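You operate a simulated robot arm through the tools that you are given. There is no shell and no other tool. Be economical: measure what you need, move in short steps, check, and stop when the job is done.

The job below is to be done with a simulated two-armed robot. You get a single attempt, and the scene is never put back.

## Task
Take the lid off the jar on the loading bed and lay it down there.

Only the result counts: the job must be done as asked and must still hold three seconds after the hand-in. Knocking over, shifting, dropping, spilling or breaking anything else fails it. Lids that push on must go on centred and level and be pressed home; caps that screw on are set level and turned clockwise until they are tight.

## Robot
Two 7-joint arms with two-finger parallel grippers on one trunk, on a base that drives. Base frame: it is fixed to the floor where the robot stands at the start and does not move with it; the origin is under the middle of the robot, x ahead of it, y to its left, z up; the surface under the hand at the start is at about z = 0.85. Readings come in m, degrees, newtons and seconds.
The left shoulder is at the start at [0.05, 0.165, 1.155], the right one opposite. With the tool pointing down near the work surface each hand reaches from about 0.22 to 0.7 m from the robot's upright axis, wherever it stands, measured 20 degrees to its own side. Payload 3.91 kg a hand.
Tool frame (each hand has its own): the origin (TCP) lies between the finger pads and is the grasp point; the fingertips stand 0.03 m ahead of it; z points along the fingers, y is the line along which they close. The gripper opens to 0.11 m. The fingers are 0.02 m wide and 0.01 m thick; the gripper's body (0.048 by 0.112 m) begins 0.055 m behind the TCP.
Orientation is that of the tool frame in the base frame, as a unit quaternion [x, y, z, w]. With the fingers straight down and closing along the base's y, the tool's x points along the base's -x, its y along +y and its z along -z.

## Interface
- The arms move only by the tool apply_moves. It takes "left_commands", "right_commands" or both (then of equal length, played together; a hand with none holds still); each is a list of rows, each an object of numbers (a shift or turn left out is 0, a gripper value left out holds the last): "x", "y", "z": the shift along the base's x, y, z in mm; "wx", "wy", "wz": the turn, a rotation vector about the base's x, y, z in degrees; "fingers": the gripper command, from -1 (shut) to 1 (fully open), values between in proportion. In form: [{"x": .., "y": .., "z": .., "wx": .., "wy": .., "wz": .., "fingers": ..}, ...]. A call has 1 to 10 rows; each row shifts and turns the commanded pose from where the row before left it. Rows are played at 5 a second. More than 0.05 m and 8.6 degrees between two rows, or a gripper value outside its range, and nothing of the call is played. A pose out of reach is approached as far as the arm can. The call stops where the force on the tool passes 40 N (or 10 N more than at its start, if that is more) or the arm is blocked; 0.2 s more then pass. Each finger travels about 0.045 m/s and halts on what it meets, pressing with about 22 N; the grip force reading is that of the motor and also rises with nothing between the fingers. The clock runs only during rows and for 0.2 s after the last one: add rows that do not move to give the fingers time. It gives the time, the measured TCP pose, the force on the tool (base axes), the opening and the grip force at its end, in the units of the frame above (readings bear some noise), with the torque about the TCP (base axes, N m) and any sound that the robot's microphone picked up.
- Cameras (640 x 400 px; columns grow to the right, rows downward): "scene" is now at [0.12, 0.0216, 1.3362]; the picture's right is [0.24, -0.97, 0.00], its down [-0.45, -0.11, -0.89] and it looks along [0.86, 0.21, -0.46] (base axes); focal length 254 px, centre (320, 200). "left" rides on the left gripper at [0.073, -0.017, -0.103] in its tool frame; the picture's right is [0.23, 0.97, 0.00], its down [-0.76, 0.18, -0.62] and it looks along [-0.61, 0.14, 0.78] (tool axes); focal length 222 px, centre (320, 200). "right" rides on the right gripper at [0.072, 0.017, -0.103] in its tool frame; the picture's right is [-0.23, 0.97, 0.00], its down [-0.76, -0.18, -0.62] and it looks along [-0.61, -0.14, 0.78] (tool axes); focal length 222 px, centre (320, 200). There is no depth. A picture from a camera that has moved, and an enlarged one, comes with that camera's place and axes in the base frame and with its lens.
- camera(camera): a new picture of that camera. No time passes.
- raise_lower(by): slides the trunk up (or, below 0, down) by that many m; the arms and the scene camera ride with it, the base frame stays. It gives what a move gives, with no picture.
- drive_base(legs): drives the robot by 1 to 6 legs, each [ahead, left, turn to the left] in m, m and degrees, along the robot's own axes; the way and the turn of a leg run together, so that a leg with both is an arc; at most 1.5 m and 180 degrees a leg. The arms and the cameras ride along, it lands a little off, and it stops where it bumps. It gives what a move gives.
- aim_head(pan, tilt): turns the head with the scene camera to pan (to the left, within 80 degrees either way) and tilt (down, from -29 to 69), counted from straight ahead of the robot. It gives what a move gives.
- inspect(camera, box): a new picture of the part [left, top, right, bottom] of that camera's present view, enlarged. No time passes.
- job_done(): hands the job in; it is judged then, once.

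Go step by step. Nothing tells you exact positions but the pictures and the camera data: compare them with the known pose of the tool, close in by small moves and look again before you grip or let go. The budget is 120 turns and 108 pictures, counting those below and the enlarged ones. Unless the task says otherwise, let go and move clear before handing in, and close with one line.

The tools are called after ">>>" as name(argument=value, ...) on one line, values as JSON. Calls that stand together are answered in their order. apply_moves: Moves the arms, as the interface text tells. Its arguments: {"type":"object","properties":{"left_commands":{"type":"array","items":{"type":"object","properties":{"x":{"type":"number"},"y":{"type":"number"},"z":{"type":"number"},"wx":{"type":"number"},"wy":{"type":"number"},"wz":{"type":"number"},"fingers":{"type":"number"}}}},"right_commands":{"type":"array","items":{"type":"object","properties":{"x":{"type":"number"},"y":{"type":"number"},"z":{"type":"number"},"wx":{"type":"number"},"wy":{"type":"number"},"wz":{"type":"number"},"fingers":{"type":"number"}}}}},"required":[]} The other tools are called the same way: raise_lower (by) slides the trunk up or down; drive_base (legs) drives the base; aim_head (pan, tilt) turns the head that bears the scene camera; camera (camera) takes a picture; inspect (camera, box) takes an enlarged picture of a part of a camera's view; job_done () hands the job in.

At the start:

```text
time_s: 0.0
left_eef_pos: [0.3939, 0.2622, 1.1571]
left_tool_rot: [0.0, 1.0, 0.0, 0.0]
left_force: [-0.6, 0.0, 0.3]
left_moment: [0.0, -0.01, -0.02]
left_finger_gap: 0.1101
left_grip_force: 0.0
right_eef_pos: [0.4059, -0.092, 1.1877]
right_tool_rot: [0.0, 1.0, 0.001, 0.0]
right_force: [-0.3, 0.4, -0.3]
right_moment: [0.01, 0.01, -0.02]
right_finger_gap: 0.1099
right_grip_force: 0.0
trunk travel left (down, up): [-0.375, 0.128]
robot x, y, heading: [0.0012, -0.0002, -0.1]
head pan, tilt: [13.9, 27.4]
```

scene: 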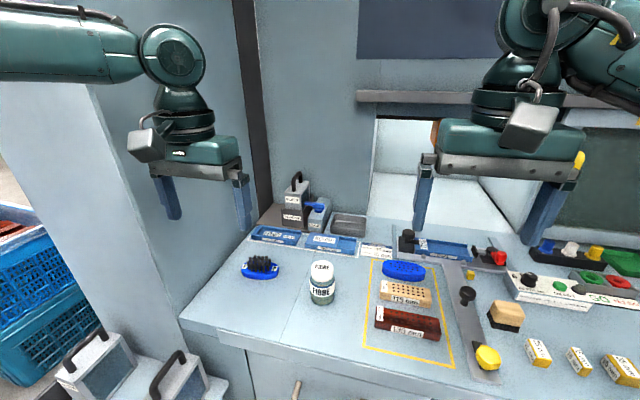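
right: 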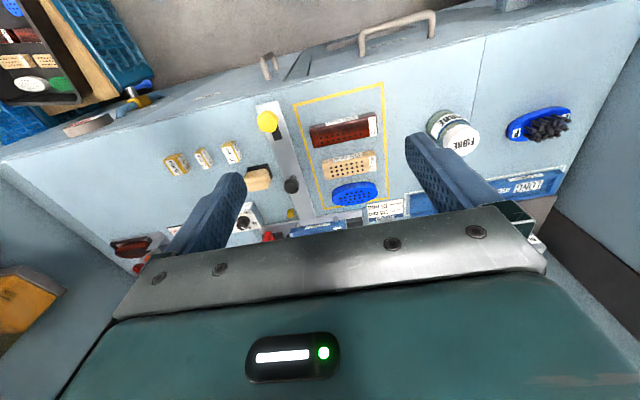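
left: 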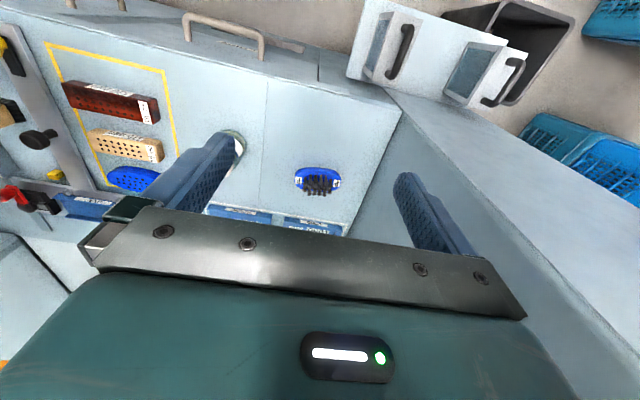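

I see one jar with a white lid on the bench in front of me. I will look closer and also around, to make sure which surface is the loading bed.

>>> inspect(camera="scene", box=[220, 220, 460, 370])

>>> inspect(camera="right", box=[380, 80, 600, 220])

>>> aim_head(pan=-40, tilt=35)

>>> camera(camera="scene")

```text
2.67 times, centred on (340, 295) of scene
camera zoom: at [0.12, 0.0216, 1.3362], right [0.24, -0.97, 0.0], down [-0.45, -0.11, -0.89], along [0.86, 0.21, -0.46], focal length 677 px, centre (267, -53)
```

zoom: 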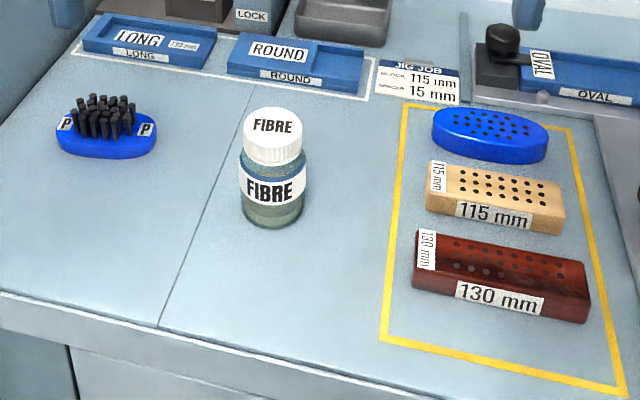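

```text
2.86 times, centred on (490, 150) of right
camera zoom: at [0.3329, -0.0752, 1.2888], right [0.23, 0.97, 0.0], down [0.76, -0.18, 0.62], along [0.61, -0.14, -0.78], focal length 635 px, centre (-166, 343)
```

zoom: 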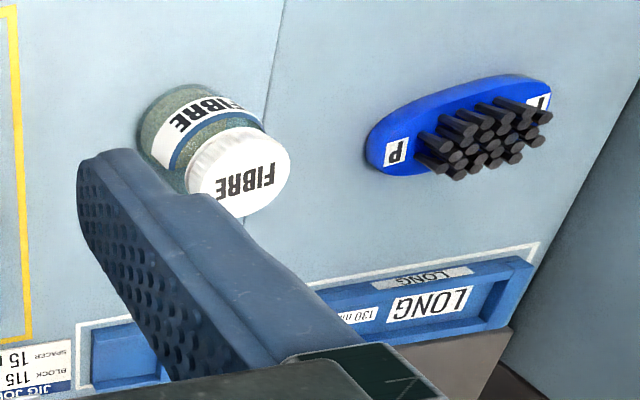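

```text
time_s: 1.2
left_eef_pos: [0.3953, 0.2634, 1.1565]
left_tool_rot: [-0.001, 1.0, 0.0, 0.001]
left_force: [0.9, -0.4, -0.1]
left_moment: [-0.01, -0.01, 0.0]
left_finger_gap: 0.1101
left_grip_force: 0.1
right_eef_pos: [0.4056, -0.0922, 1.1865]
right_tool_rot: [0.0, 1.0, 0.0, 0.0]
right_force: [-0.1, -0.2, 0.0]
right_moment: [-0.02, 0.01, -0.01]
right_finger_gap: 0.1101
right_grip_force: 0.2
trunk travel left (down, up): [-0.375, 0.128]
robot x, y, heading: [-0.0028, -0.0018, -0.1]
head pan, tilt: [-40.0, 35.0]
```

```text
102 pictures are left
camera scene: at [0.0988, -0.0569, 1.3243], right [-0.64, -0.77, 0.0], down [-0.44, 0.37, -0.82], along [0.63, -0.53, -0.57], focal length 254 px, centre (320, 200)
```

scene: 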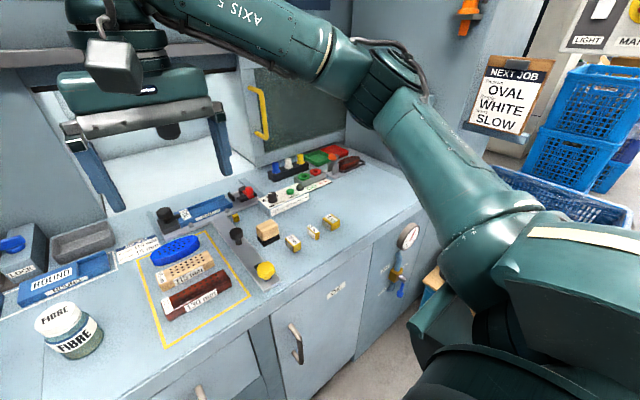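

The jar stands on the bed at about (0.53, 0.115), 0.10 m high, with a ribbed white lid about 5 cm wide that probably screws on. I plan to hold the body with the left hand, slanted from the front left, and turn the lid with the right from above. First I orient the left hand.

>>> apply_moves(left_commands=[{"wy": -7.5}, {"wy": -7.5}, {"wy": -7.5}, {"wy": -7.5}, {"wy": -7.5}, {"wy": -7.5}, {"wz": -7.5, "z": -20}, {"wz": -7.5, "z": -20}, {"wz": -7.5, "z": -20}, {"wz": -7.5, "z": -20}])

>>> aim_head(pan=14, tilt=45)

>>> camera(camera="scene")

>>> camera(camera="left")

```text
time_s: 3.4
left_eef_pos: [0.395, 0.2648, 1.0766]
left_tool_rot: [0.239, 0.892, -0.099, 0.37]
left_force: [-0.5, 0.2, -0.7]
left_moment: [-0.01, 0.0, -0.01]
left_finger_gap: 0.1101
left_grip_force: 0.0
right_eef_pos: [0.4056, -0.0927, 1.1861]
right_tool_rot: [0.001, 1.0, 0.0, 0.0]
right_force: [-0.6, -0.3, 0.0]
right_moment: [-0.01, 0.02, -0.01]
right_finger_gap: 0.1099
right_grip_force: 0.0
trunk travel left (down, up): [-0.375, 0.128]
robot x, y, heading: [-0.0001, -0.0007, -0.1]
head pan, tilt: [-40.0, 35.0]
```

```text
time_s: 4.7
left_eef_pos: [0.3965, 0.2639, 1.0765]
left_tool_rot: [0.238, 0.893, -0.099, 0.37]
left_force: [-0.9, -0.5, -0.3]
left_moment: [-0.01, 0.0, -0.02]
left_finger_gap: 0.11
left_grip_force: 0.1
right_eef_pos: [0.4061, -0.0932, 1.1876]
right_tool_rot: [0.0, 1.0, 0.0, 0.001]
right_force: [-0.4, 0.2, 0.5]
right_moment: [0.0, -0.01, -0.02]
right_finger_gap: 0.1099
right_grip_force: 0.1
trunk travel left (down, up): [-0.375, 0.128]
robot x, y, heading: [0.0031, -0.0002, 0.2]
head pan, tilt: [14.0, 45.0]
```

```text
101 pictures are left
camera scene: at [0.1102, 0.0192, 1.3094], right [0.24, -0.97, 0.0], down [-0.69, -0.17, -0.71], along [0.69, 0.17, -0.71], focal length 254 px, centre (320, 200)
```

scene: 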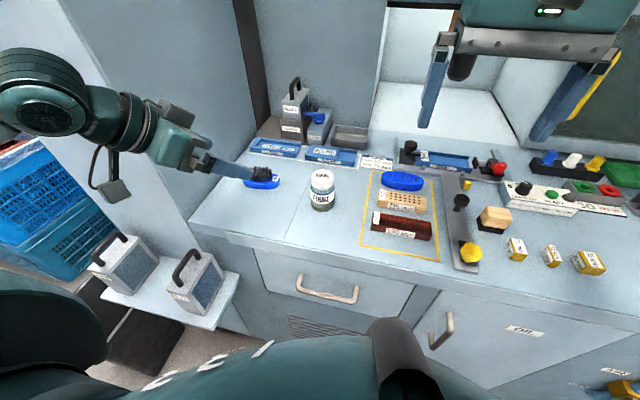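

```text
100 pictures are left
camera left: at [0.2796, 0.311, 1.0984], right [0.35, 0.92, -0.16], down [0.17, 0.11, 0.98], along [0.92, -0.37, -0.12], focal length 222 px, centre (320, 200)
```

left: 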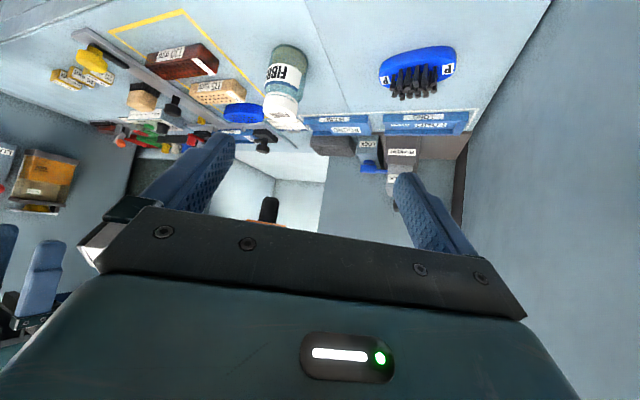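

The left hand is oriented, and its camera sees the jar upside down. I take close looks from two cameras to fix the jar's place.

>>> inspect(camera="left", box=[230, 30, 358, 140])

>>> inspect(camera="scene", box=[270, 150, 370, 225])

>>> inspect(camera="right", box=[400, 80, 520, 180])

```text
3.64 times, centred on (294, 85) of left
camera zoom: at [0.2796, 0.311, 1.0984], right [0.35, 0.92, -0.16], down [0.17, 0.11, 0.98], along [0.92, -0.37, -0.12], focal length 808 px, centre (414, 618)
```

zoom: 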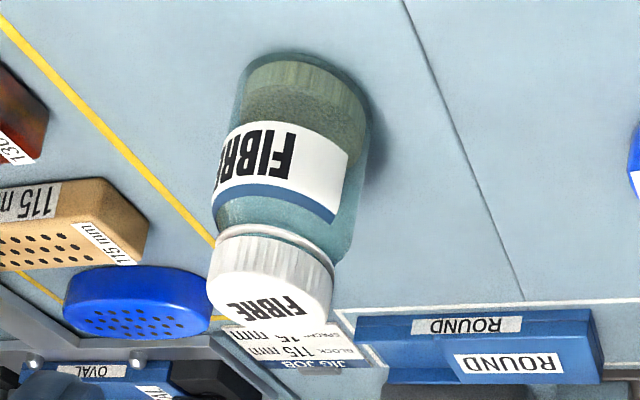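

```text
5.33 times, centred on (320, 188) of scene
camera zoom: at [0.1102, 0.0192, 1.3094], right [0.24, -0.97, 0.0], down [-0.69, -0.17, -0.71], along [0.69, 0.17, -0.71], focal length 1355 px, centre (320, 267)
```

zoom: 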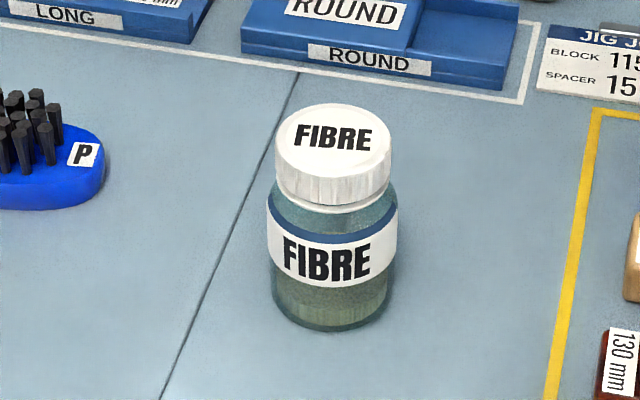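

```text
4.00 times, centred on (460, 130) of right
camera zoom: at [0.3329, -0.0752, 1.2888], right [0.23, 0.97, 0.0], down [0.76, -0.18, 0.62], along [0.61, -0.14, -0.78], focal length 888 px, centre (-240, 480)
```

zoom: 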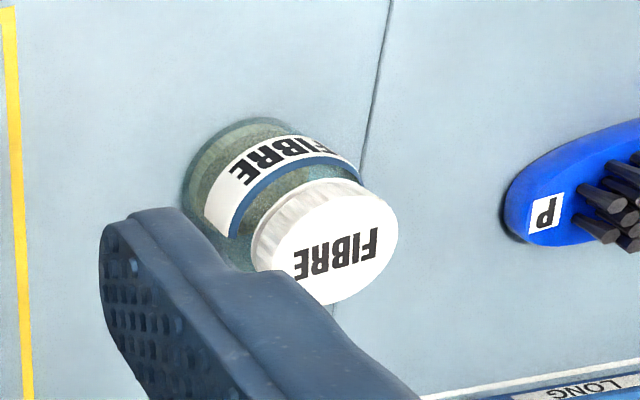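

Both views agree: the lid's top centre is at about (0.534, 0.120, 0.948), the lid 47 mm wide and the body 56 mm. I bring the left hand to a standoff in front of the jar.

>>> apply_moves(left_commands=[{"x": 15, "y": -35, "z": -30}, {"x": 25, "y": -35, "z": -35}, {"x": 25, "y": -32, "z": -35}, {}])

>>> camera(camera="left")

>>> camera(camera="scene")

```text
refused: row 2 steps farther than a row can; nothing moved
```

```text
96 pictures are left
camera left: at [0.2796, 0.311, 1.0984], right [0.35, 0.92, -0.16], down [0.17, 0.11, 0.98], along [0.92, -0.37, -0.12], focal length 222 px, centre (320, 200)
```

left: 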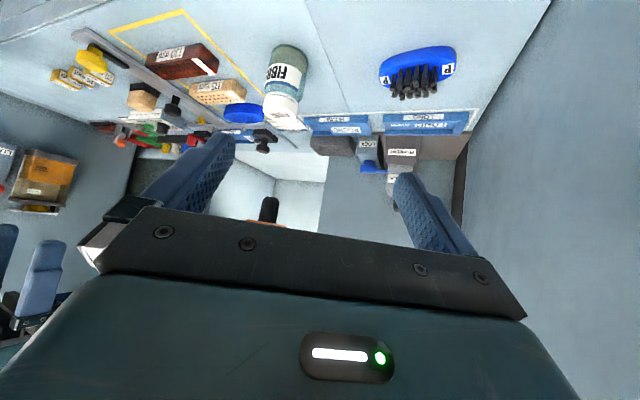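

```text
95 pictures are left
camera scene: at [0.1102, 0.0192, 1.3094], right [0.24, -0.97, 0.0], down [-0.69, -0.17, -0.71], along [0.69, 0.17, -0.71], focal length 254 px, centre (320, 200)
```

scene: 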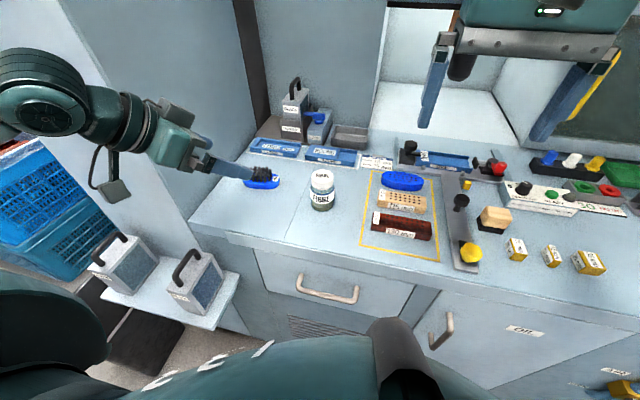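

The rows were a bit too long, so nothing moved. I repeat the same move in smaller steps.

>>> apply_moves(left_commands=[{"x": 10, "y": -26, "z": -25}, {"x": 15, "y": -26, "z": -25}, {"x": 20, "y": -25, "z": -25}, {"x": 20, "y": -25, "z": -25}, {}])

>>> camera(camera="left")

>>> camera(camera="scene")

```text
time_s: 5.9
left_eef_pos: [0.4609, 0.1618, 0.9765]
left_tool_rot: [0.239, 0.892, -0.099, 0.37]
left_force: [0.1, 0.0, 0.0]
left_moment: [0.03, -0.02, -0.02]
left_finger_gap: 0.1095
left_grip_force: 0.0
right_eef_pos: [0.4059, -0.0931, 1.1875]
right_tool_rot: [0.0, 1.0, 0.0, 0.0]
right_force: [0.8, -0.3, 0.6]
right_moment: [0.01, 0.01, -0.04]
right_finger_gap: 0.1099
right_grip_force: 0.1
trunk travel left (down, up): [-0.375, 0.128]
robot x, y, heading: [0.0043, -0.0023, -0.0]
head pan, tilt: [14.0, 45.0]
```

```text
94 pictures are left
camera left: at [0.3449, 0.2078, 0.9988], right [0.35, 0.92, -0.16], down [0.17, 0.11, 0.98], along [0.92, -0.37, -0.12], focal length 222 px, centre (320, 200)
```

left: 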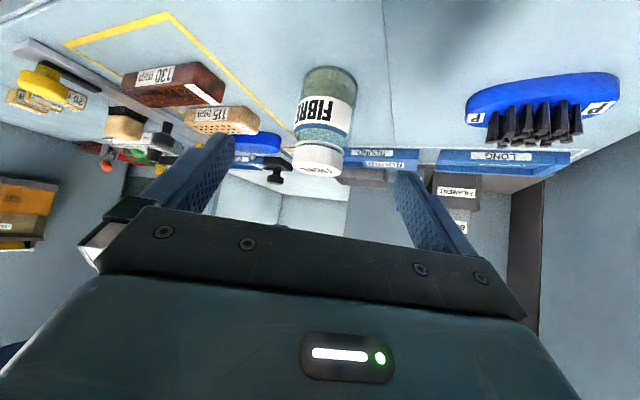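

```text
93 pictures are left
camera scene: at [0.11, 0.0194, 1.3095], right [0.24, -0.97, 0.0], down [-0.69, -0.17, -0.71], along [0.69, 0.17, -0.71], focal length 254 px, centre (320, 200)
```

scene: 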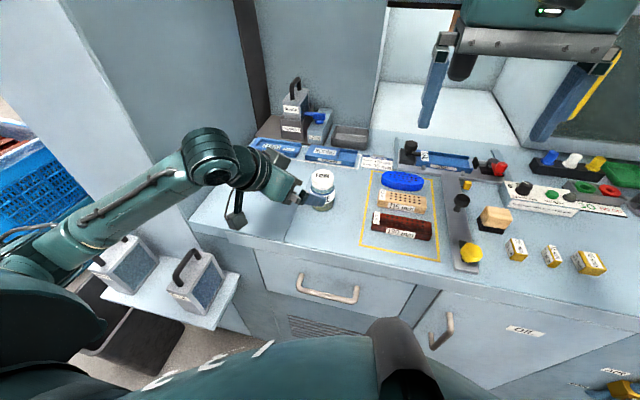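

The jar lies midway between the fingers. I advance along the tool axis to the body, open.

>>> apply_moves(left_commands=[{"x": 18.3, "y": -10.5, "z": -21.2}, {"x": 18.3, "y": -10.5, "z": -21.2}, {"x": 18.3, "y": -10.5, "z": -21.2}, {"x": 9.2, "y": -5.3, "z": -10.6}, {"x": 9.2, "y": -5.3, "z": -10.6}, {}])

>>> camera(camera="left")

>>> inspect(camera="scene", box=[240, 130, 400, 230])

>>> inspect(camera="right", box=[380, 60, 540, 180])

```text
time_s: 7.3
left_eef_pos: [0.5322, 0.1179, 0.8899]
left_tool_rot: [0.239, 0.893, -0.099, 0.369]
left_force: [0.6, 0.3, -0.1]
left_moment: [-0.02, 0.01, 0.03]
left_finger_gap: 0.1098
left_grip_force: 0.0
right_eef_pos: [0.406, -0.0929, 1.1871]
right_tool_rot: [0.001, 1.0, 0.0, 0.0]
right_force: [0.0, 0.2, 0.1]
right_moment: [-0.04, -0.02, 0.0]
right_finger_gap: 0.1098
right_grip_force: 0.1
trunk travel left (down, up): [-0.375, 0.128]
robot x, y, heading: [-0.0026, -0.0001, 0.1]
head pan, tilt: [14.0, 45.0]
```

```text
92 pictures are left
camera left: at [0.417, 0.1644, 0.9121], right [0.35, 0.92, -0.16], down [0.17, 0.11, 0.98], along [0.92, -0.37, -0.12], focal length 222 px, centre (320, 200)
```

left: 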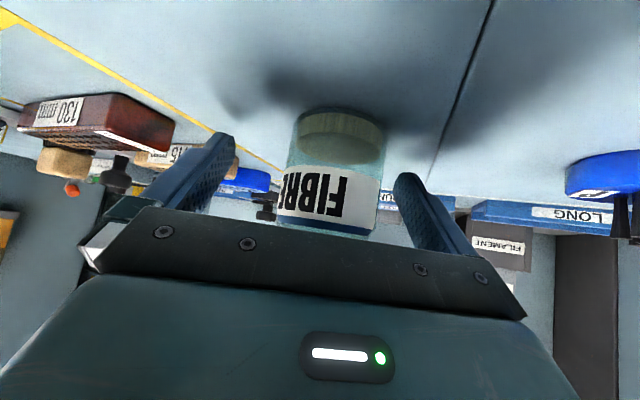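

```text
4.00 times, centred on (320, 180) of scene
camera zoom: at [0.1101, 0.0193, 1.3094], right [0.24, -0.97, 0.0], down [-0.69, -0.17, -0.71], along [0.69, 0.17, -0.71], focal length 1016 px, centre (320, 280)
```

zoom: 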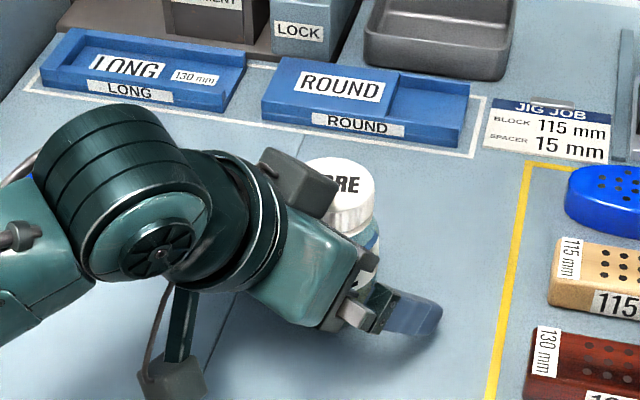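

```text
3.33 times, centred on (460, 120) of right
camera zoom: at [0.3328, -0.0752, 1.2888], right [0.23, 0.97, 0.0], down [0.76, -0.18, 0.62], along [0.61, -0.14, -0.78], focal length 740 px, centre (-147, 467)
```

zoom: 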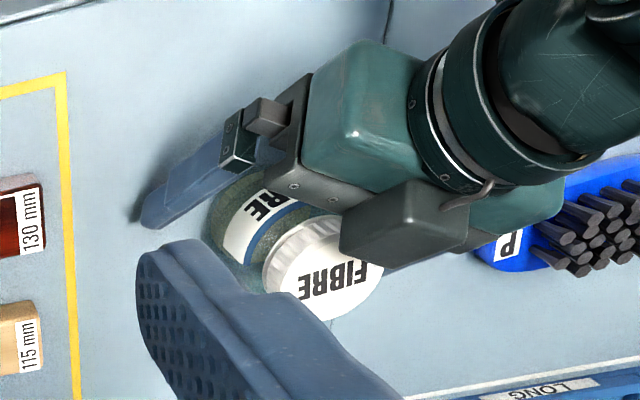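

The left fingers straddle the jar, but a box on top of the gripper leans over the lid and would block the right hand. I back off, flatten the tilt to about 30° and will grip nearer the fingertips.

>>> apply_moves(left_commands=[{"x": -24, "y": 14, "z": 28}, {"x": -25, "y": 14.3, "z": 29}, {"wx": -3.75, "wy": -6.5}, {"wx": -3.75, "wy": -6.5}, {"x": -17, "y": 13, "z": -15}, {}])

>>> camera(camera="left")

>>> inspect(camera="scene", box=[200, 130, 400, 255])

```text
time_s: 8.7
left_eef_pos: [0.4672, 0.1594, 0.9329]
left_tool_rot: [0.224, 0.836, -0.13, 0.483]
left_force: [-0.3, -0.4, -0.4]
left_moment: [-0.01, 0.0, 0.04]
left_finger_gap: 0.11
left_grip_force: 0.1
right_eef_pos: [0.4066, -0.092, 1.1879]
right_tool_rot: [0.0, 1.0, 0.0, 0.001]
right_force: [0.2, 0.3, -0.5]
right_moment: [-0.01, 0.0, 0.03]
right_finger_gap: 0.11
right_grip_force: 0.1
trunk travel left (down, up): [-0.375, 0.128]
robot x, y, heading: [-0.0032, -0.0026, 0.3]
head pan, tilt: [14.0, 45.0]
```

```text
89 pictures are left
camera left: at [0.3508, 0.2073, 0.9225], right [0.39, 0.9, -0.2], down [-0.05, 0.23, 0.97], along [0.92, -0.37, 0.14], focal length 222 px, centre (320, 200)
```

left: 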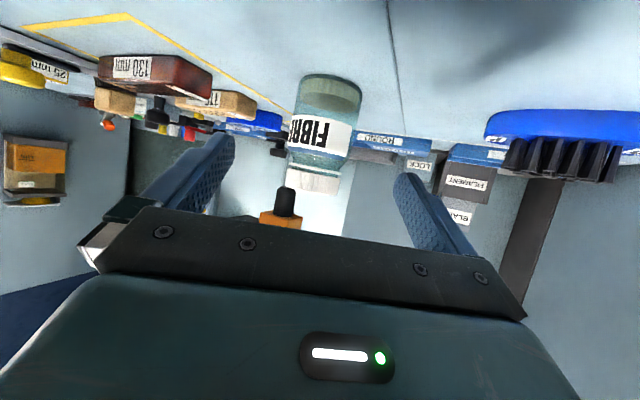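

```text
3.20 times, centred on (300, 192) of scene
camera zoom: at [0.1103, 0.0192, 1.3094], right [0.24, -0.97, 0.0], down [-0.69, -0.17, -0.71], along [0.69, 0.17, -0.71], focal length 813 px, centre (384, 224)
```

zoom: 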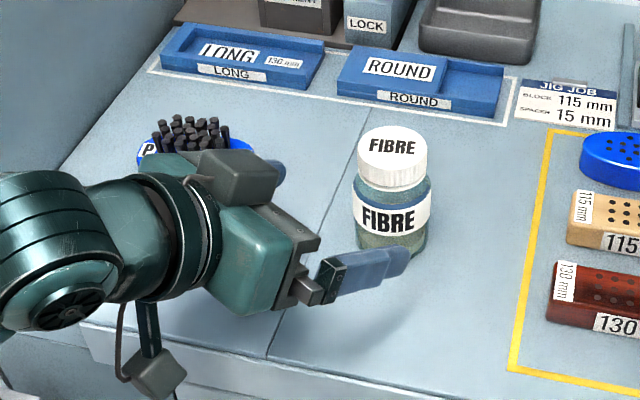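

The jar is still centred and the box now stays behind it. I advance to the grip pose and partly close to check the centring.

>>> apply_moves(left_commands=[{"x": 17.3, "y": -10.3, "z": -12}, {"x": 17.3, "y": -10.3, "z": -12}, {"x": 17.3, "y": -10.3, "z": -12}, {"fingers": 0.3}, {}, {}])

>>> camera(camera="left")

>>> inspect(camera="scene", box=[240, 130, 400, 230])

>>> inspect(camera="right", box=[380, 60, 540, 180])

```text
time_s: 10.1
left_eef_pos: [0.5194, 0.1301, 0.8982]
left_tool_rot: [0.224, 0.836, -0.13, 0.484]
left_force: [-0.2, -0.3, -0.3]
left_moment: [0.02, -0.01, -0.02]
left_finger_gap: 0.0714
left_grip_force: 0.0
right_eef_pos: [0.4055, -0.0926, 1.1881]
right_tool_rot: [0.0, 1.0, 0.0, 0.001]
right_force: [0.4, 0.9, -0.2]
right_moment: [0.01, 0.0, 0.0]
right_finger_gap: 0.1101
right_grip_force: 0.1
trunk travel left (down, up): [-0.375, 0.128]
robot x, y, heading: [-0.001, -0.0004, 0.2]
head pan, tilt: [14.0, 45.0]
```

```text
87 pictures are left
camera left: at [0.4028, 0.177, 0.886], right [0.39, 0.9, -0.2], down [-0.05, 0.23, 0.97], along [0.92, -0.37, 0.14], focal length 222 px, centre (320, 200)
```

left: 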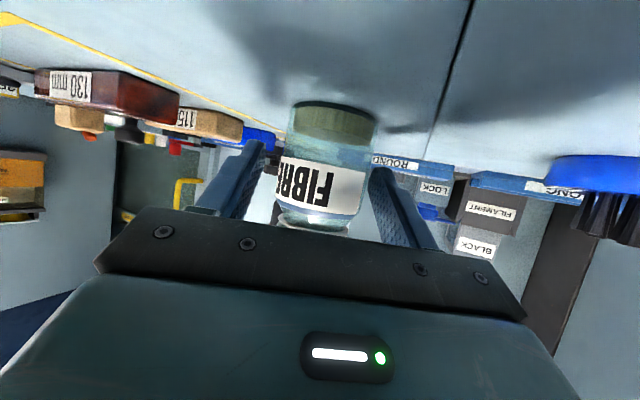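

```text
4.00 times, centred on (320, 180) of scene
camera zoom: at [0.1102, 0.0193, 1.3094], right [0.24, -0.97, 0.0], down [-0.69, -0.17, -0.71], along [0.69, 0.17, -0.71], focal length 1016 px, centre (320, 280)
```

zoom: 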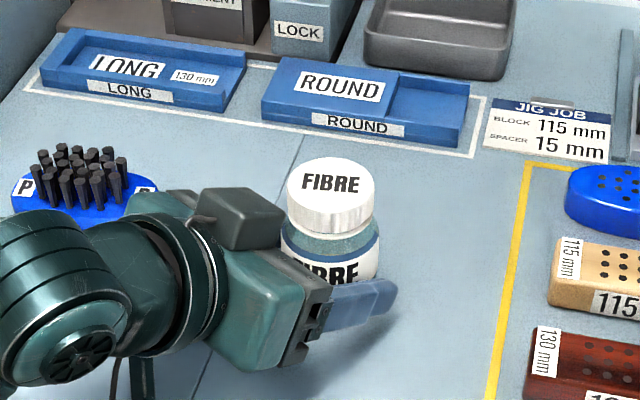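

```text
3.33 times, centred on (460, 120) of right
camera zoom: at [0.3329, -0.0752, 1.2888], right [0.23, 0.97, 0.0], down [0.76, -0.18, 0.62], along [0.61, -0.14, -0.78], focal length 740 px, centre (-147, 467)
```

zoom: 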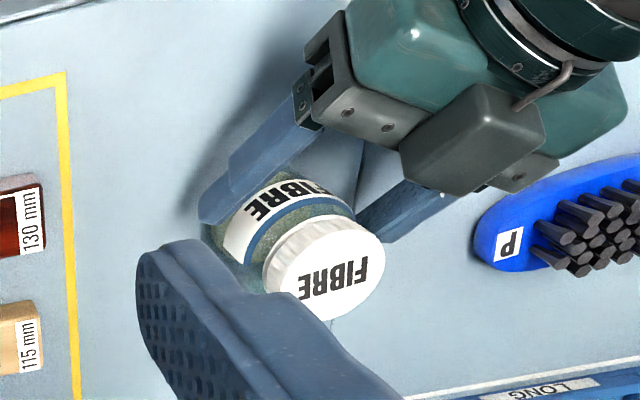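

The lid is clear now, and the jar sits between the pads near the tips. I close the left fingers on the body.

>>> apply_moves(left_commands=[{"fingers": -0.05}, {}, {"fingers": -1}, {}, {}])

>>> camera(camera="left")

>>> inspect(camera="right", box=[380, 60, 540, 180])

>>> inspect(camera="scene", box=[240, 130, 400, 230])

```text
time_s: 11.3
left_eef_pos: [0.5199, 0.1293, 0.8982]
left_tool_rot: [0.223, 0.836, -0.13, 0.484]
left_force: [-0.1, 0.6, 0.5]
left_moment: [-0.04, -0.06, 0.02]
left_finger_gap: 0.0566
left_grip_force: 22.3
right_eef_pos: [0.4054, -0.0931, 1.1884]
right_tool_rot: [0.0, 1.0, 0.0, 0.0]
right_force: [-0.3, 0.9, -0.1]
right_moment: [0.0, -0.03, 0.02]
right_finger_gap: 0.1102
right_grip_force: 0.0
trunk travel left (down, up): [-0.375, 0.128]
robot x, y, heading: [-0.0002, -0.0006, -0.1]
head pan, tilt: [14.0, 45.0]
```

```text
84 pictures are left
camera left: at [0.4027, 0.1771, 0.886], right [0.39, 0.9, -0.2], down [-0.05, 0.23, 0.97], along [0.92, -0.37, 0.14], focal length 222 px, centre (320, 200)
```

left: 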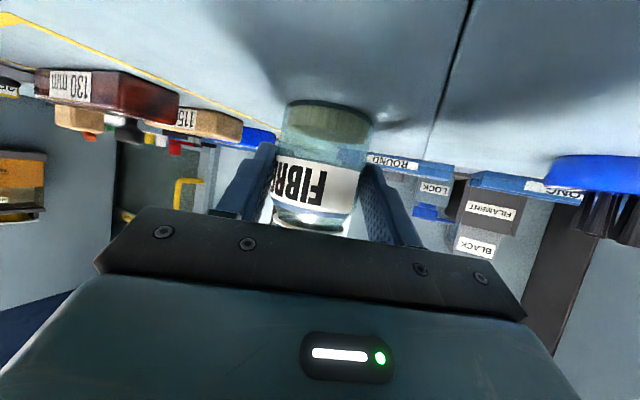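

```text
3.33 times, centred on (460, 120) of right
camera zoom: at [0.3329, -0.0752, 1.2888], right [0.23, 0.97, 0.0], down [0.76, -0.18, 0.62], along [0.61, -0.14, -0.78], focal length 740 px, centre (-147, 467)
```

zoom: 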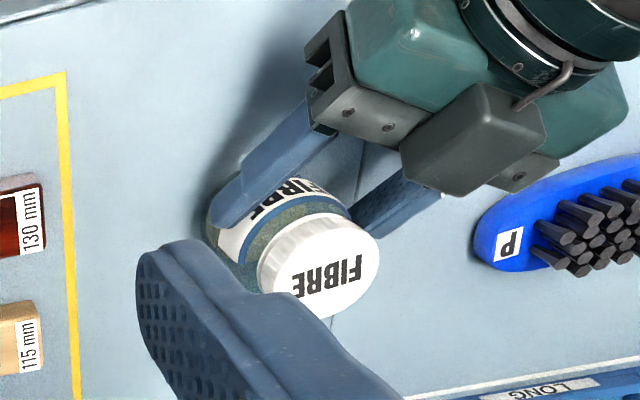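

```text
4.00 times, centred on (320, 180) of scene
camera zoom: at [0.1102, 0.0193, 1.3094], right [0.24, -0.97, 0.0], down [-0.69, -0.17, -0.71], along [0.69, 0.17, -0.71], focal length 1016 px, centre (320, 280)
```

zoom: 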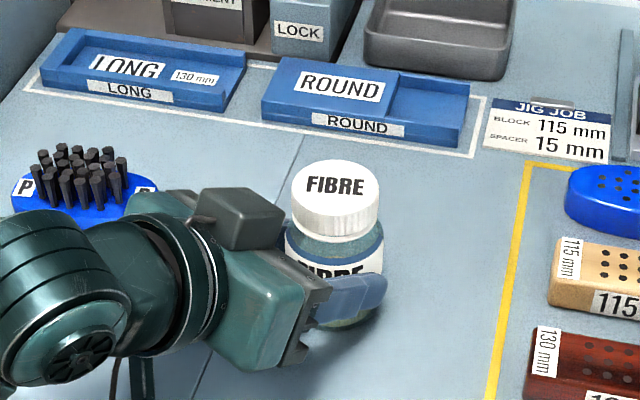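

The jar body is held firmly and shifted only 2–3 mm, upright. I now bring the right hand above the lid, turned -50° so that I have room to unscrew counter-clockwise.

>>> apply_moves(right_commands=[{"x": 21, "y": 35, "z": -15, "wz": -8.3, "fingers": 0.3}, {"x": 21, "y": 35, "z": -15, "wz": -8.3}, {"x": 21, "y": 35, "z": -15, "wz": -8.3}, {"x": 21, "y": 35, "z": -15, "wz": -8.3}, {"x": 21, "y": 35, "z": -15, "wz": -8.3}, {"x": 22, "y": 35, "z": -15, "wz": -8.3}, {}])

>>> camera(camera="right")

>>> camera(camera="scene")

```text
time_s: 12.9
left_eef_pos: [0.5188, 0.1283, 0.8978]
left_tool_rot: [0.223, 0.837, -0.129, 0.483]
left_force: [0.8, -1.0, 1.7]
left_moment: [-0.12, -0.02, 0.01]
left_finger_gap: 0.0565
left_grip_force: 22.0
right_eef_pos: [0.5312, 0.1152, 1.0986]
right_tool_rot: [0.421, 0.907, 0.001, 0.0]
right_force: [0.1, -1.1, 0.1]
right_moment: [0.04, -0.04, 0.02]
right_finger_gap: 0.0717
right_grip_force: 0.1
right hand out of reach, approached as far as the arm can: row 6
trunk travel left (down, up): [-0.375, 0.128]
robot x, y, heading: [-0.0006, 0.0015, -0.0]
head pan, tilt: [14.0, 45.0]
```

```text
81 pictures are left
camera right: at [0.4962, 0.1819, 1.1995], right [0.89, 0.45, 0.0], down [0.35, -0.7, 0.62], along [0.28, -0.55, -0.78], focal length 222 px, centre (320, 200)
```

right: 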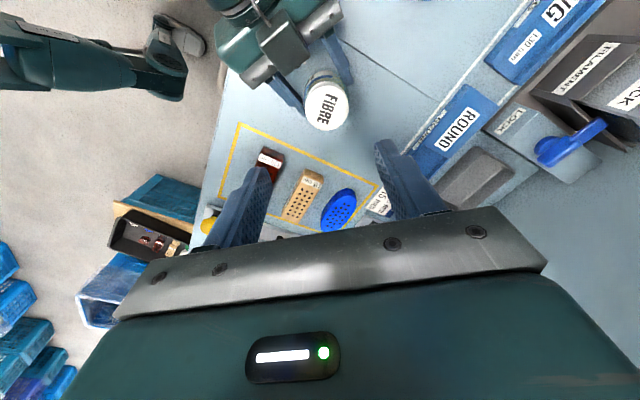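

```text
80 pictures are left
camera scene: at [0.1103, 0.019, 1.3094], right [0.24, -0.97, 0.0], down [-0.69, -0.17, -0.71], along [0.69, 0.17, -0.71], focal length 254 px, centre (320, 200)
```

scene: 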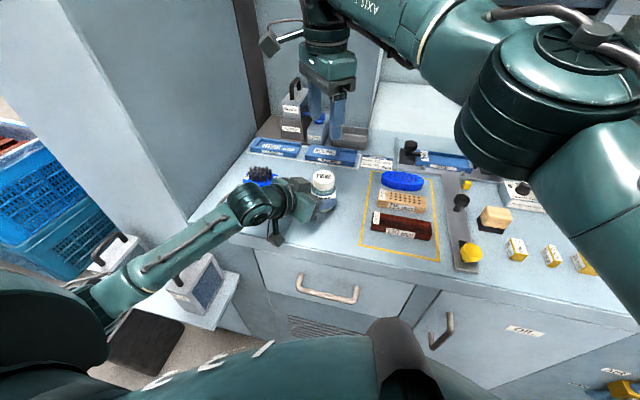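

The right hand is over the lid, just at the edge of reach (lower should be easier). I check the lid's place from this view.

>>> inspect(camera="right", box=[270, 50, 390, 140])

>>> inspect(camera="scene", box=[240, 60, 400, 230])

```text
4.44 times, centred on (330, 95) of right
camera zoom: at [0.4962, 0.1819, 1.1995], right [0.89, 0.45, 0.0], down [0.35, -0.7, 0.62], along [0.28, -0.55, -0.78], focal length 987 px, centre (276, 667)
```

zoom: 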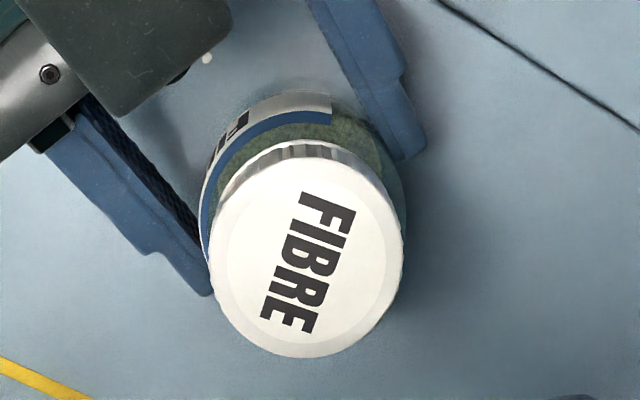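

```text
2.35 times, centred on (320, 145) of scene
camera zoom: at [0.1103, 0.019, 1.3094], right [0.24, -0.97, 0.0], down [-0.69, -0.17, -0.71], along [0.69, 0.17, -0.71], focal length 598 px, centre (320, 329)
```

zoom: 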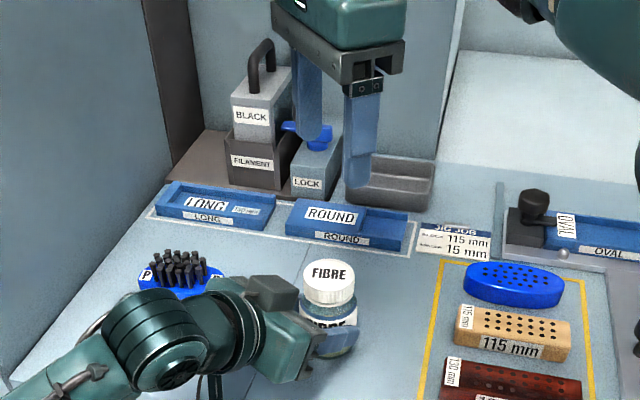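

The lid centre comes out at about (0.535, 0.120). I descend to just above it and look again.

>>> apply_moves(right_commands=[{"x": 1, "y": 1, "z": -25}, {"x": 1.5, "y": 2, "z": -25}, {"z": -20}, {}, {}])

>>> camera(camera="right")

>>> inspect(camera="scene", box=[240, 100, 400, 230])

>>> camera(camera="left")

```text
time_s: 14.1
left_eef_pos: [0.5189, 0.1292, 0.8972]
left_tool_rot: [0.224, 0.836, -0.13, 0.483]
left_force: [-0.4, -0.2, 0.6]
left_moment: [-0.03, -0.04, 0.0]
left_finger_gap: 0.0566
left_grip_force: 21.6
right_eef_pos: [0.5349, 0.1192, 1.0268]
right_tool_rot: [0.421, 0.907, 0.0, 0.0]
right_force: [0.3, -0.7, -0.1]
right_moment: [-0.02, -0.02, 0.0]
right_finger_gap: 0.0713
right_grip_force: 0.0
trunk travel left (down, up): [-0.375, 0.128]
robot x, y, heading: [-0.0001, 0.0023, -0.1]
head pan, tilt: [14.0, 45.0]
```

```text
77 pictures are left
camera right: at [0.5001, 0.1852, 1.1287], right [0.89, 0.46, 0.0], down [0.36, -0.7, 0.62], along [0.28, -0.56, -0.78], focal length 222 px, centre (320, 200)
```

right: 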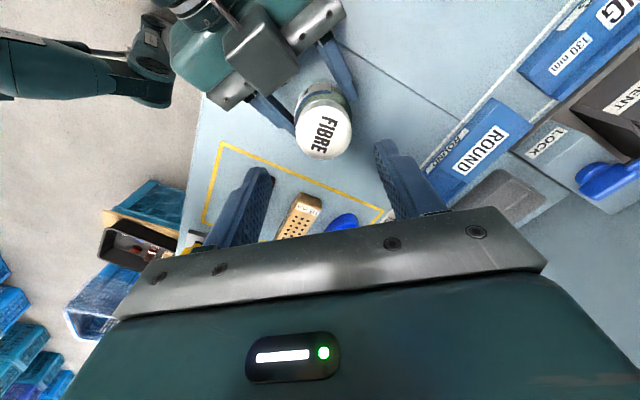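

```text
3.08 times, centred on (320, 165) of scene
camera zoom: at [0.1102, 0.0193, 1.3094], right [0.24, -0.97, 0.0], down [-0.69, -0.17, -0.71], along [0.69, 0.17, -0.71], focal length 782 px, centre (320, 308)
```

zoom: 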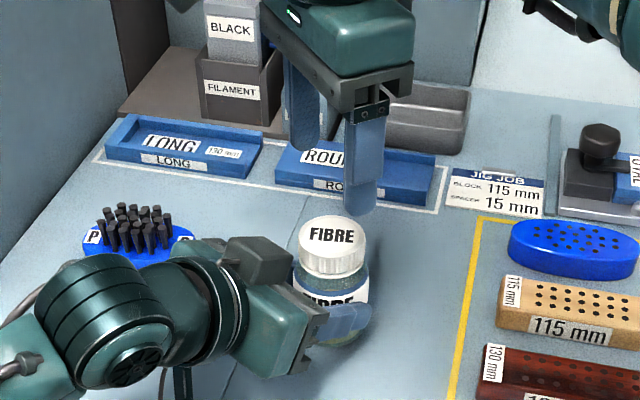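

```text
75 pictures are left
camera left: at [0.4027, 0.1771, 0.886], right [0.39, 0.9, -0.2], down [-0.05, 0.23, 0.97], along [0.92, -0.37, 0.14], focal length 222 px, centre (320, 200)
```

left: 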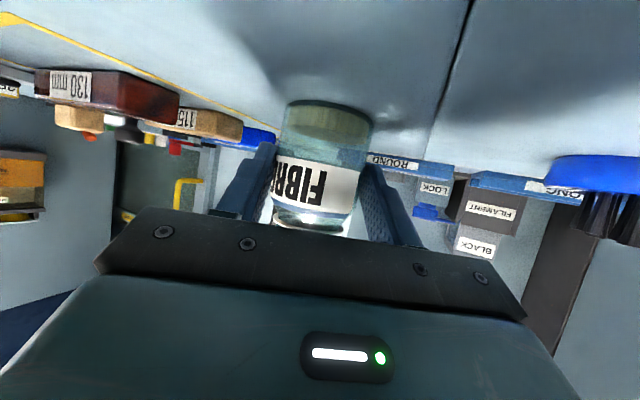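

The hand is over the lid within about 2 mm. I lower it so that the fingertips straddle the lid's skirt.

>>> apply_moves(right_commands=[{"y": 1.5, "z": -20}, {"z": -20}, {"z": -16}, {"z": -14}, {}])

>>> camera(camera="right")

>>> inspect(camera="scene", box=[260, 120, 380, 220])

```text
time_s: 15.3
left_eef_pos: [0.5194, 0.129, 0.8975]
left_tool_rot: [0.224, 0.836, -0.13, 0.483]
left_force: [-1.1, -0.7, 0.9]
left_moment: [-0.06, 0.03, 0.0]
left_finger_gap: 0.0564
left_grip_force: 21.9
right_eef_pos: [0.5336, 0.1201, 0.9559]
right_tool_rot: [0.422, 0.907, 0.0, 0.0]
right_force: [-0.2, -1.1, 0.5]
right_moment: [0.04, 0.01, -0.02]
right_finger_gap: 0.0714
right_grip_force: 0.2
trunk travel left (down, up): [-0.375, 0.128]
robot x, y, heading: [0.0009, -0.0002, -0.3]
head pan, tilt: [14.0, 45.0]
```

```text
74 pictures are left
camera right: at [0.4992, 0.1867, 1.0579], right [0.89, 0.45, 0.0], down [0.36, -0.7, 0.62], along [0.28, -0.56, -0.78], focal length 222 px, centre (320, 200)
```

right: 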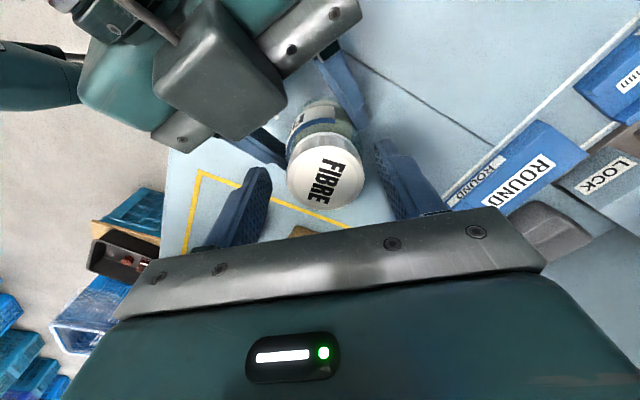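

```text
4.00 times, centred on (320, 170) of scene
camera zoom: at [0.1101, 0.0193, 1.3095], right [0.24, -0.97, 0.0], down [-0.69, -0.17, -0.71], along [0.69, 0.17, -0.71], focal length 1016 px, centre (320, 320)
```

zoom: 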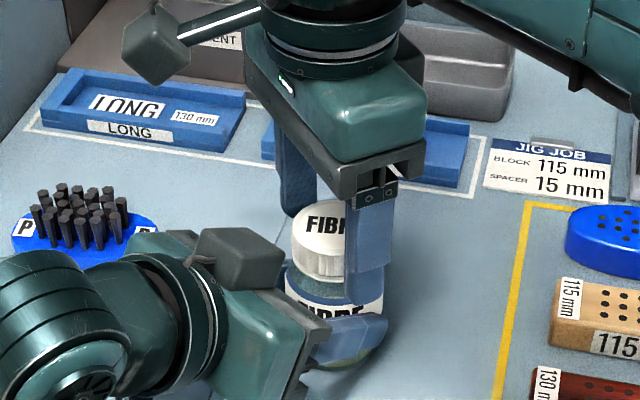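

The fingers straddle the lid evenly. I rise 4 mm to stay clear of the jar's shoulder and close on the lid.

>>> apply_moves(right_commands=[{"z": 4}, {"fingers": -0.1}, {"fingers": -1}, {}, {}])

>>> inspect(camera="right", box=[220, 90, 460, 240])

>>> inspect(camera="scene", box=[260, 120, 380, 220])

```text
time_s: 16.5
left_eef_pos: [0.5194, 0.1287, 0.8974]
left_tool_rot: [0.225, 0.836, -0.132, 0.483]
left_force: [-11.7, -9.6, 1.7]
left_moment: [0.21, -0.35, -0.32]
left_finger_gap: 0.0567
left_grip_force: 22.2
right_eef_pos: [0.5337, 0.1211, 0.9604]
right_tool_rot: [0.421, 0.907, 0.002, 0.001]
right_force: [10.6, 8.5, -1.8]
right_moment: [0.28, -0.38, 0.11]
right_finger_gap: 0.0474
right_grip_force: 21.5
trunk travel left (down, up): [-0.375, 0.128]
robot x, y, heading: [0.0005, -0.0007, -0.0]
head pan, tilt: [14.0, 45.0]
```

```text
2.67 times, centred on (340, 165) of right
camera zoom: at [0.4993, 0.1869, 1.0628], right [0.89, 0.45, 0.0], down [0.35, -0.7, 0.62], along [0.29, -0.55, -0.78], focal length 592 px, centre (267, 293)
```

zoom: 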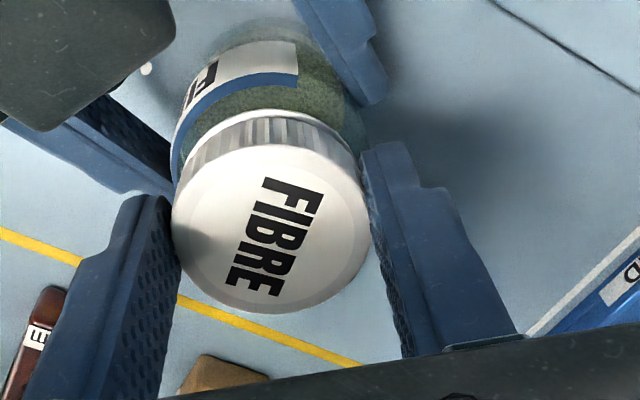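

```text
4.00 times, centred on (320, 170) of scene
camera zoom: at [0.1102, 0.0193, 1.3094], right [0.24, -0.97, 0.0], down [-0.69, -0.17, -0.71], along [0.69, 0.17, -0.71], focal length 1016 px, centre (320, 320)
```

zoom: 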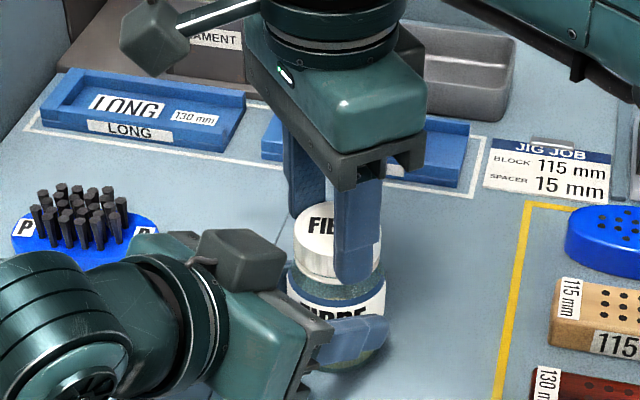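

The lid is gripped (47.4 mm), with a side load of about 14 N from a slight off-centre grip. I shift the right hand a little that way to relieve it.

>>> apply_moves(right_commands=[{"x": 0.8, "y": 0.65}, {}])

```text
time_s: 17.1
left_eef_pos: [0.5182, 0.1286, 0.8966]
left_tool_rot: [0.224, 0.836, -0.13, 0.483]
left_force: [-10.6, -8.2, 1.3]
left_moment: [0.05, -0.16, -0.27]
left_finger_gap: 0.0565
left_grip_force: 21.7
right_eef_pos: [0.5338, 0.1207, 0.9602]
right_tool_rot: [0.421, 0.907, 0.001, 0.0]
right_force: [10.0, 8.2, 0.2]
right_moment: [0.29, -0.38, 0.06]
right_finger_gap: 0.0473
right_grip_force: 22.5
trunk travel left (down, up): [-0.375, 0.128]
robot x, y, heading: [-0.0012, -0.0014, 0.3]
head pan, tilt: [14.0, 45.0]
```

>>> apply_moves(right_commands=[{"x": 1.5, "y": 1.3}, {}])

```text
time_s: 17.7
left_eef_pos: [0.5196, 0.1298, 0.8964]
left_tool_rot: [0.224, 0.837, -0.129, 0.483]
left_force: [-1.9, -4.9, -0.2]
left_moment: [0.08, 0.11, -0.15]
left_finger_gap: 0.0568
left_grip_force: 22.7
right_eef_pos: [0.5363, 0.1226, 0.9609]
right_tool_rot: [0.42, 0.908, 0.0, -0.001]
right_force: [0.9, 4.1, 0.1]
right_moment: [0.2, -0.08, 0.07]
right_finger_gap: 0.0474
right_grip_force: 21.7
trunk travel left (down, up): [-0.375, 0.128]
robot x, y, heading: [0.0013, 0.0005, 0.1]
head pan, tilt: [14.0, 45.0]
```

The side load is gone. Now I turn the lid counter-clockwise a little and watch the torque.

>>> apply_moves(right_commands=[{"wz": 5}, {"wz": 5}, {"wz": 5}, {}])

>>> inspect(camera="right", box=[220, 90, 460, 240])

```text
time_s: 18.7
left_eef_pos: [0.5201, 0.1307, 0.8972]
left_tool_rot: [0.223, 0.837, -0.128, 0.483]
left_force: [8.8, 2.4, -0.3]
left_moment: [-0.18, 0.25, 0.16]
left_finger_gap: 0.0565
left_grip_force: 22.1
right_eef_pos: [0.536, 0.1217, 0.961]
right_tool_rot: [0.298, 0.955, 0.0, -0.002]
right_force: [-9.3, -4.1, -0.7]
right_moment: [-0.1, 0.26, -0.07]
right_finger_gap: 0.0473
right_grip_force: 21.7
trunk travel left (down, up): [-0.375, 0.128]
robot x, y, heading: [0.0015, -0.0014, 0.1]
head pan, tilt: [14.0, 45.0]
```

```text
2.67 times, centred on (340, 165) of right
camera zoom: at [0.4848, 0.1781, 1.0625], right [0.74, 0.67, 0.0], down [0.53, -0.58, 0.62], along [0.42, -0.46, -0.78], focal length 592 px, centre (267, 293)
```

zoom: 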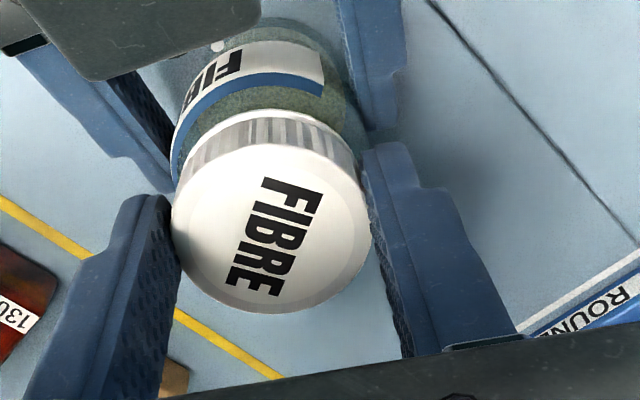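

The lid follows the hand and turns against the body with little torque, so it screws off this way. I continue to turn with small centring corrections.

>>> apply_moves(right_commands=[{"x": -1.2, "y": -0.8}, {"wz": 6}, {"wz": 6}, {"wz": 6}, {"wz": 6}, {}])

```text
time_s: 20.1
left_eef_pos: [0.5202, 0.1315, 0.8982]
left_tool_rot: [0.223, 0.837, -0.128, 0.484]
left_force: [8.6, 11.5, 1.0]
left_moment: [-0.3, 0.1, 0.34]
left_finger_gap: 0.0562
left_grip_force: 22.1
right_eef_pos: [0.5349, 0.1203, 0.9604]
right_tool_rot: [0.094, 0.996, -0.001, -0.001]
right_force: [-7.0, -10.3, 0.6]
right_moment: [-0.36, 0.29, -0.06]
right_finger_gap: 0.0471
right_grip_force: 21.7
trunk travel left (down, up): [-0.375, 0.128]
robot x, y, heading: [0.0004, -0.0001, 0.0]
head pan, tilt: [14.0, 45.0]
```

>>> apply_moves(right_commands=[{"x": -0.8, "y": -1.2}, {"wz": 6}, {"wz": 6}, {"wz": 6}, {}])

>>> camera(camera="right")

>>> inspect(camera="scene", box=[240, 110, 400, 230])

```text
time_s: 21.3
left_eef_pos: [0.5195, 0.1301, 0.8966]
left_tool_rot: [0.223, 0.837, -0.129, 0.483]
left_force: [2.8, 19.5, -0.4]
left_moment: [-0.51, -0.1, 0.41]
left_finger_gap: 0.0564
left_grip_force: 22.2
right_eef_pos: [0.5354, 0.1191, 0.9599]
right_tool_rot: [-0.062, 0.998, -0.001, 0.001]
right_force: [-1.8, -19.9, 4.5]
right_moment: [-0.69, 0.08, -0.1]
right_finger_gap: 0.0472
right_grip_force: 21.8
trunk travel left (down, up): [-0.375, 0.128]
robot x, y, heading: [0.0035, -0.0009, -0.1]
head pan, tilt: [14.0, 45.0]
```

```text
69 pictures are left
camera right: at [0.46, 0.1274, 1.0625], right [0.1, 0.99, 0.0], down [0.78, -0.08, 0.62], along [0.62, -0.07, -0.78], focal length 222 px, centre (320, 200)
```

right: 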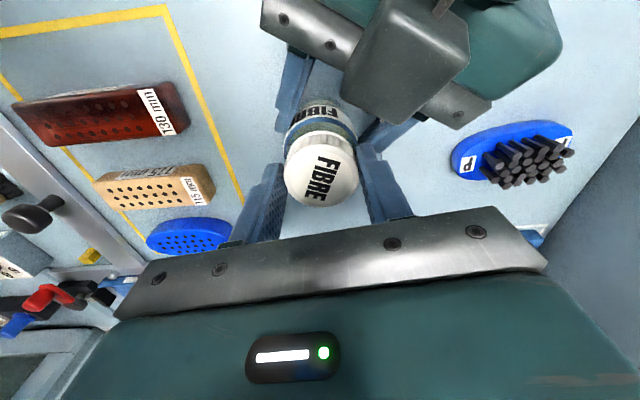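

```text
3.33 times, centred on (320, 170) of scene
camera zoom: at [0.11, 0.0191, 1.3095], right [0.24, -0.97, 0.0], down [-0.69, -0.17, -0.71], along [0.69, 0.17, -0.71], focal length 847 px, centre (320, 300)
```

zoom: 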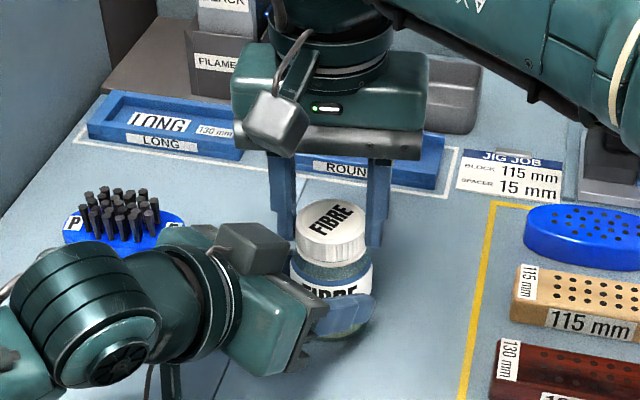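

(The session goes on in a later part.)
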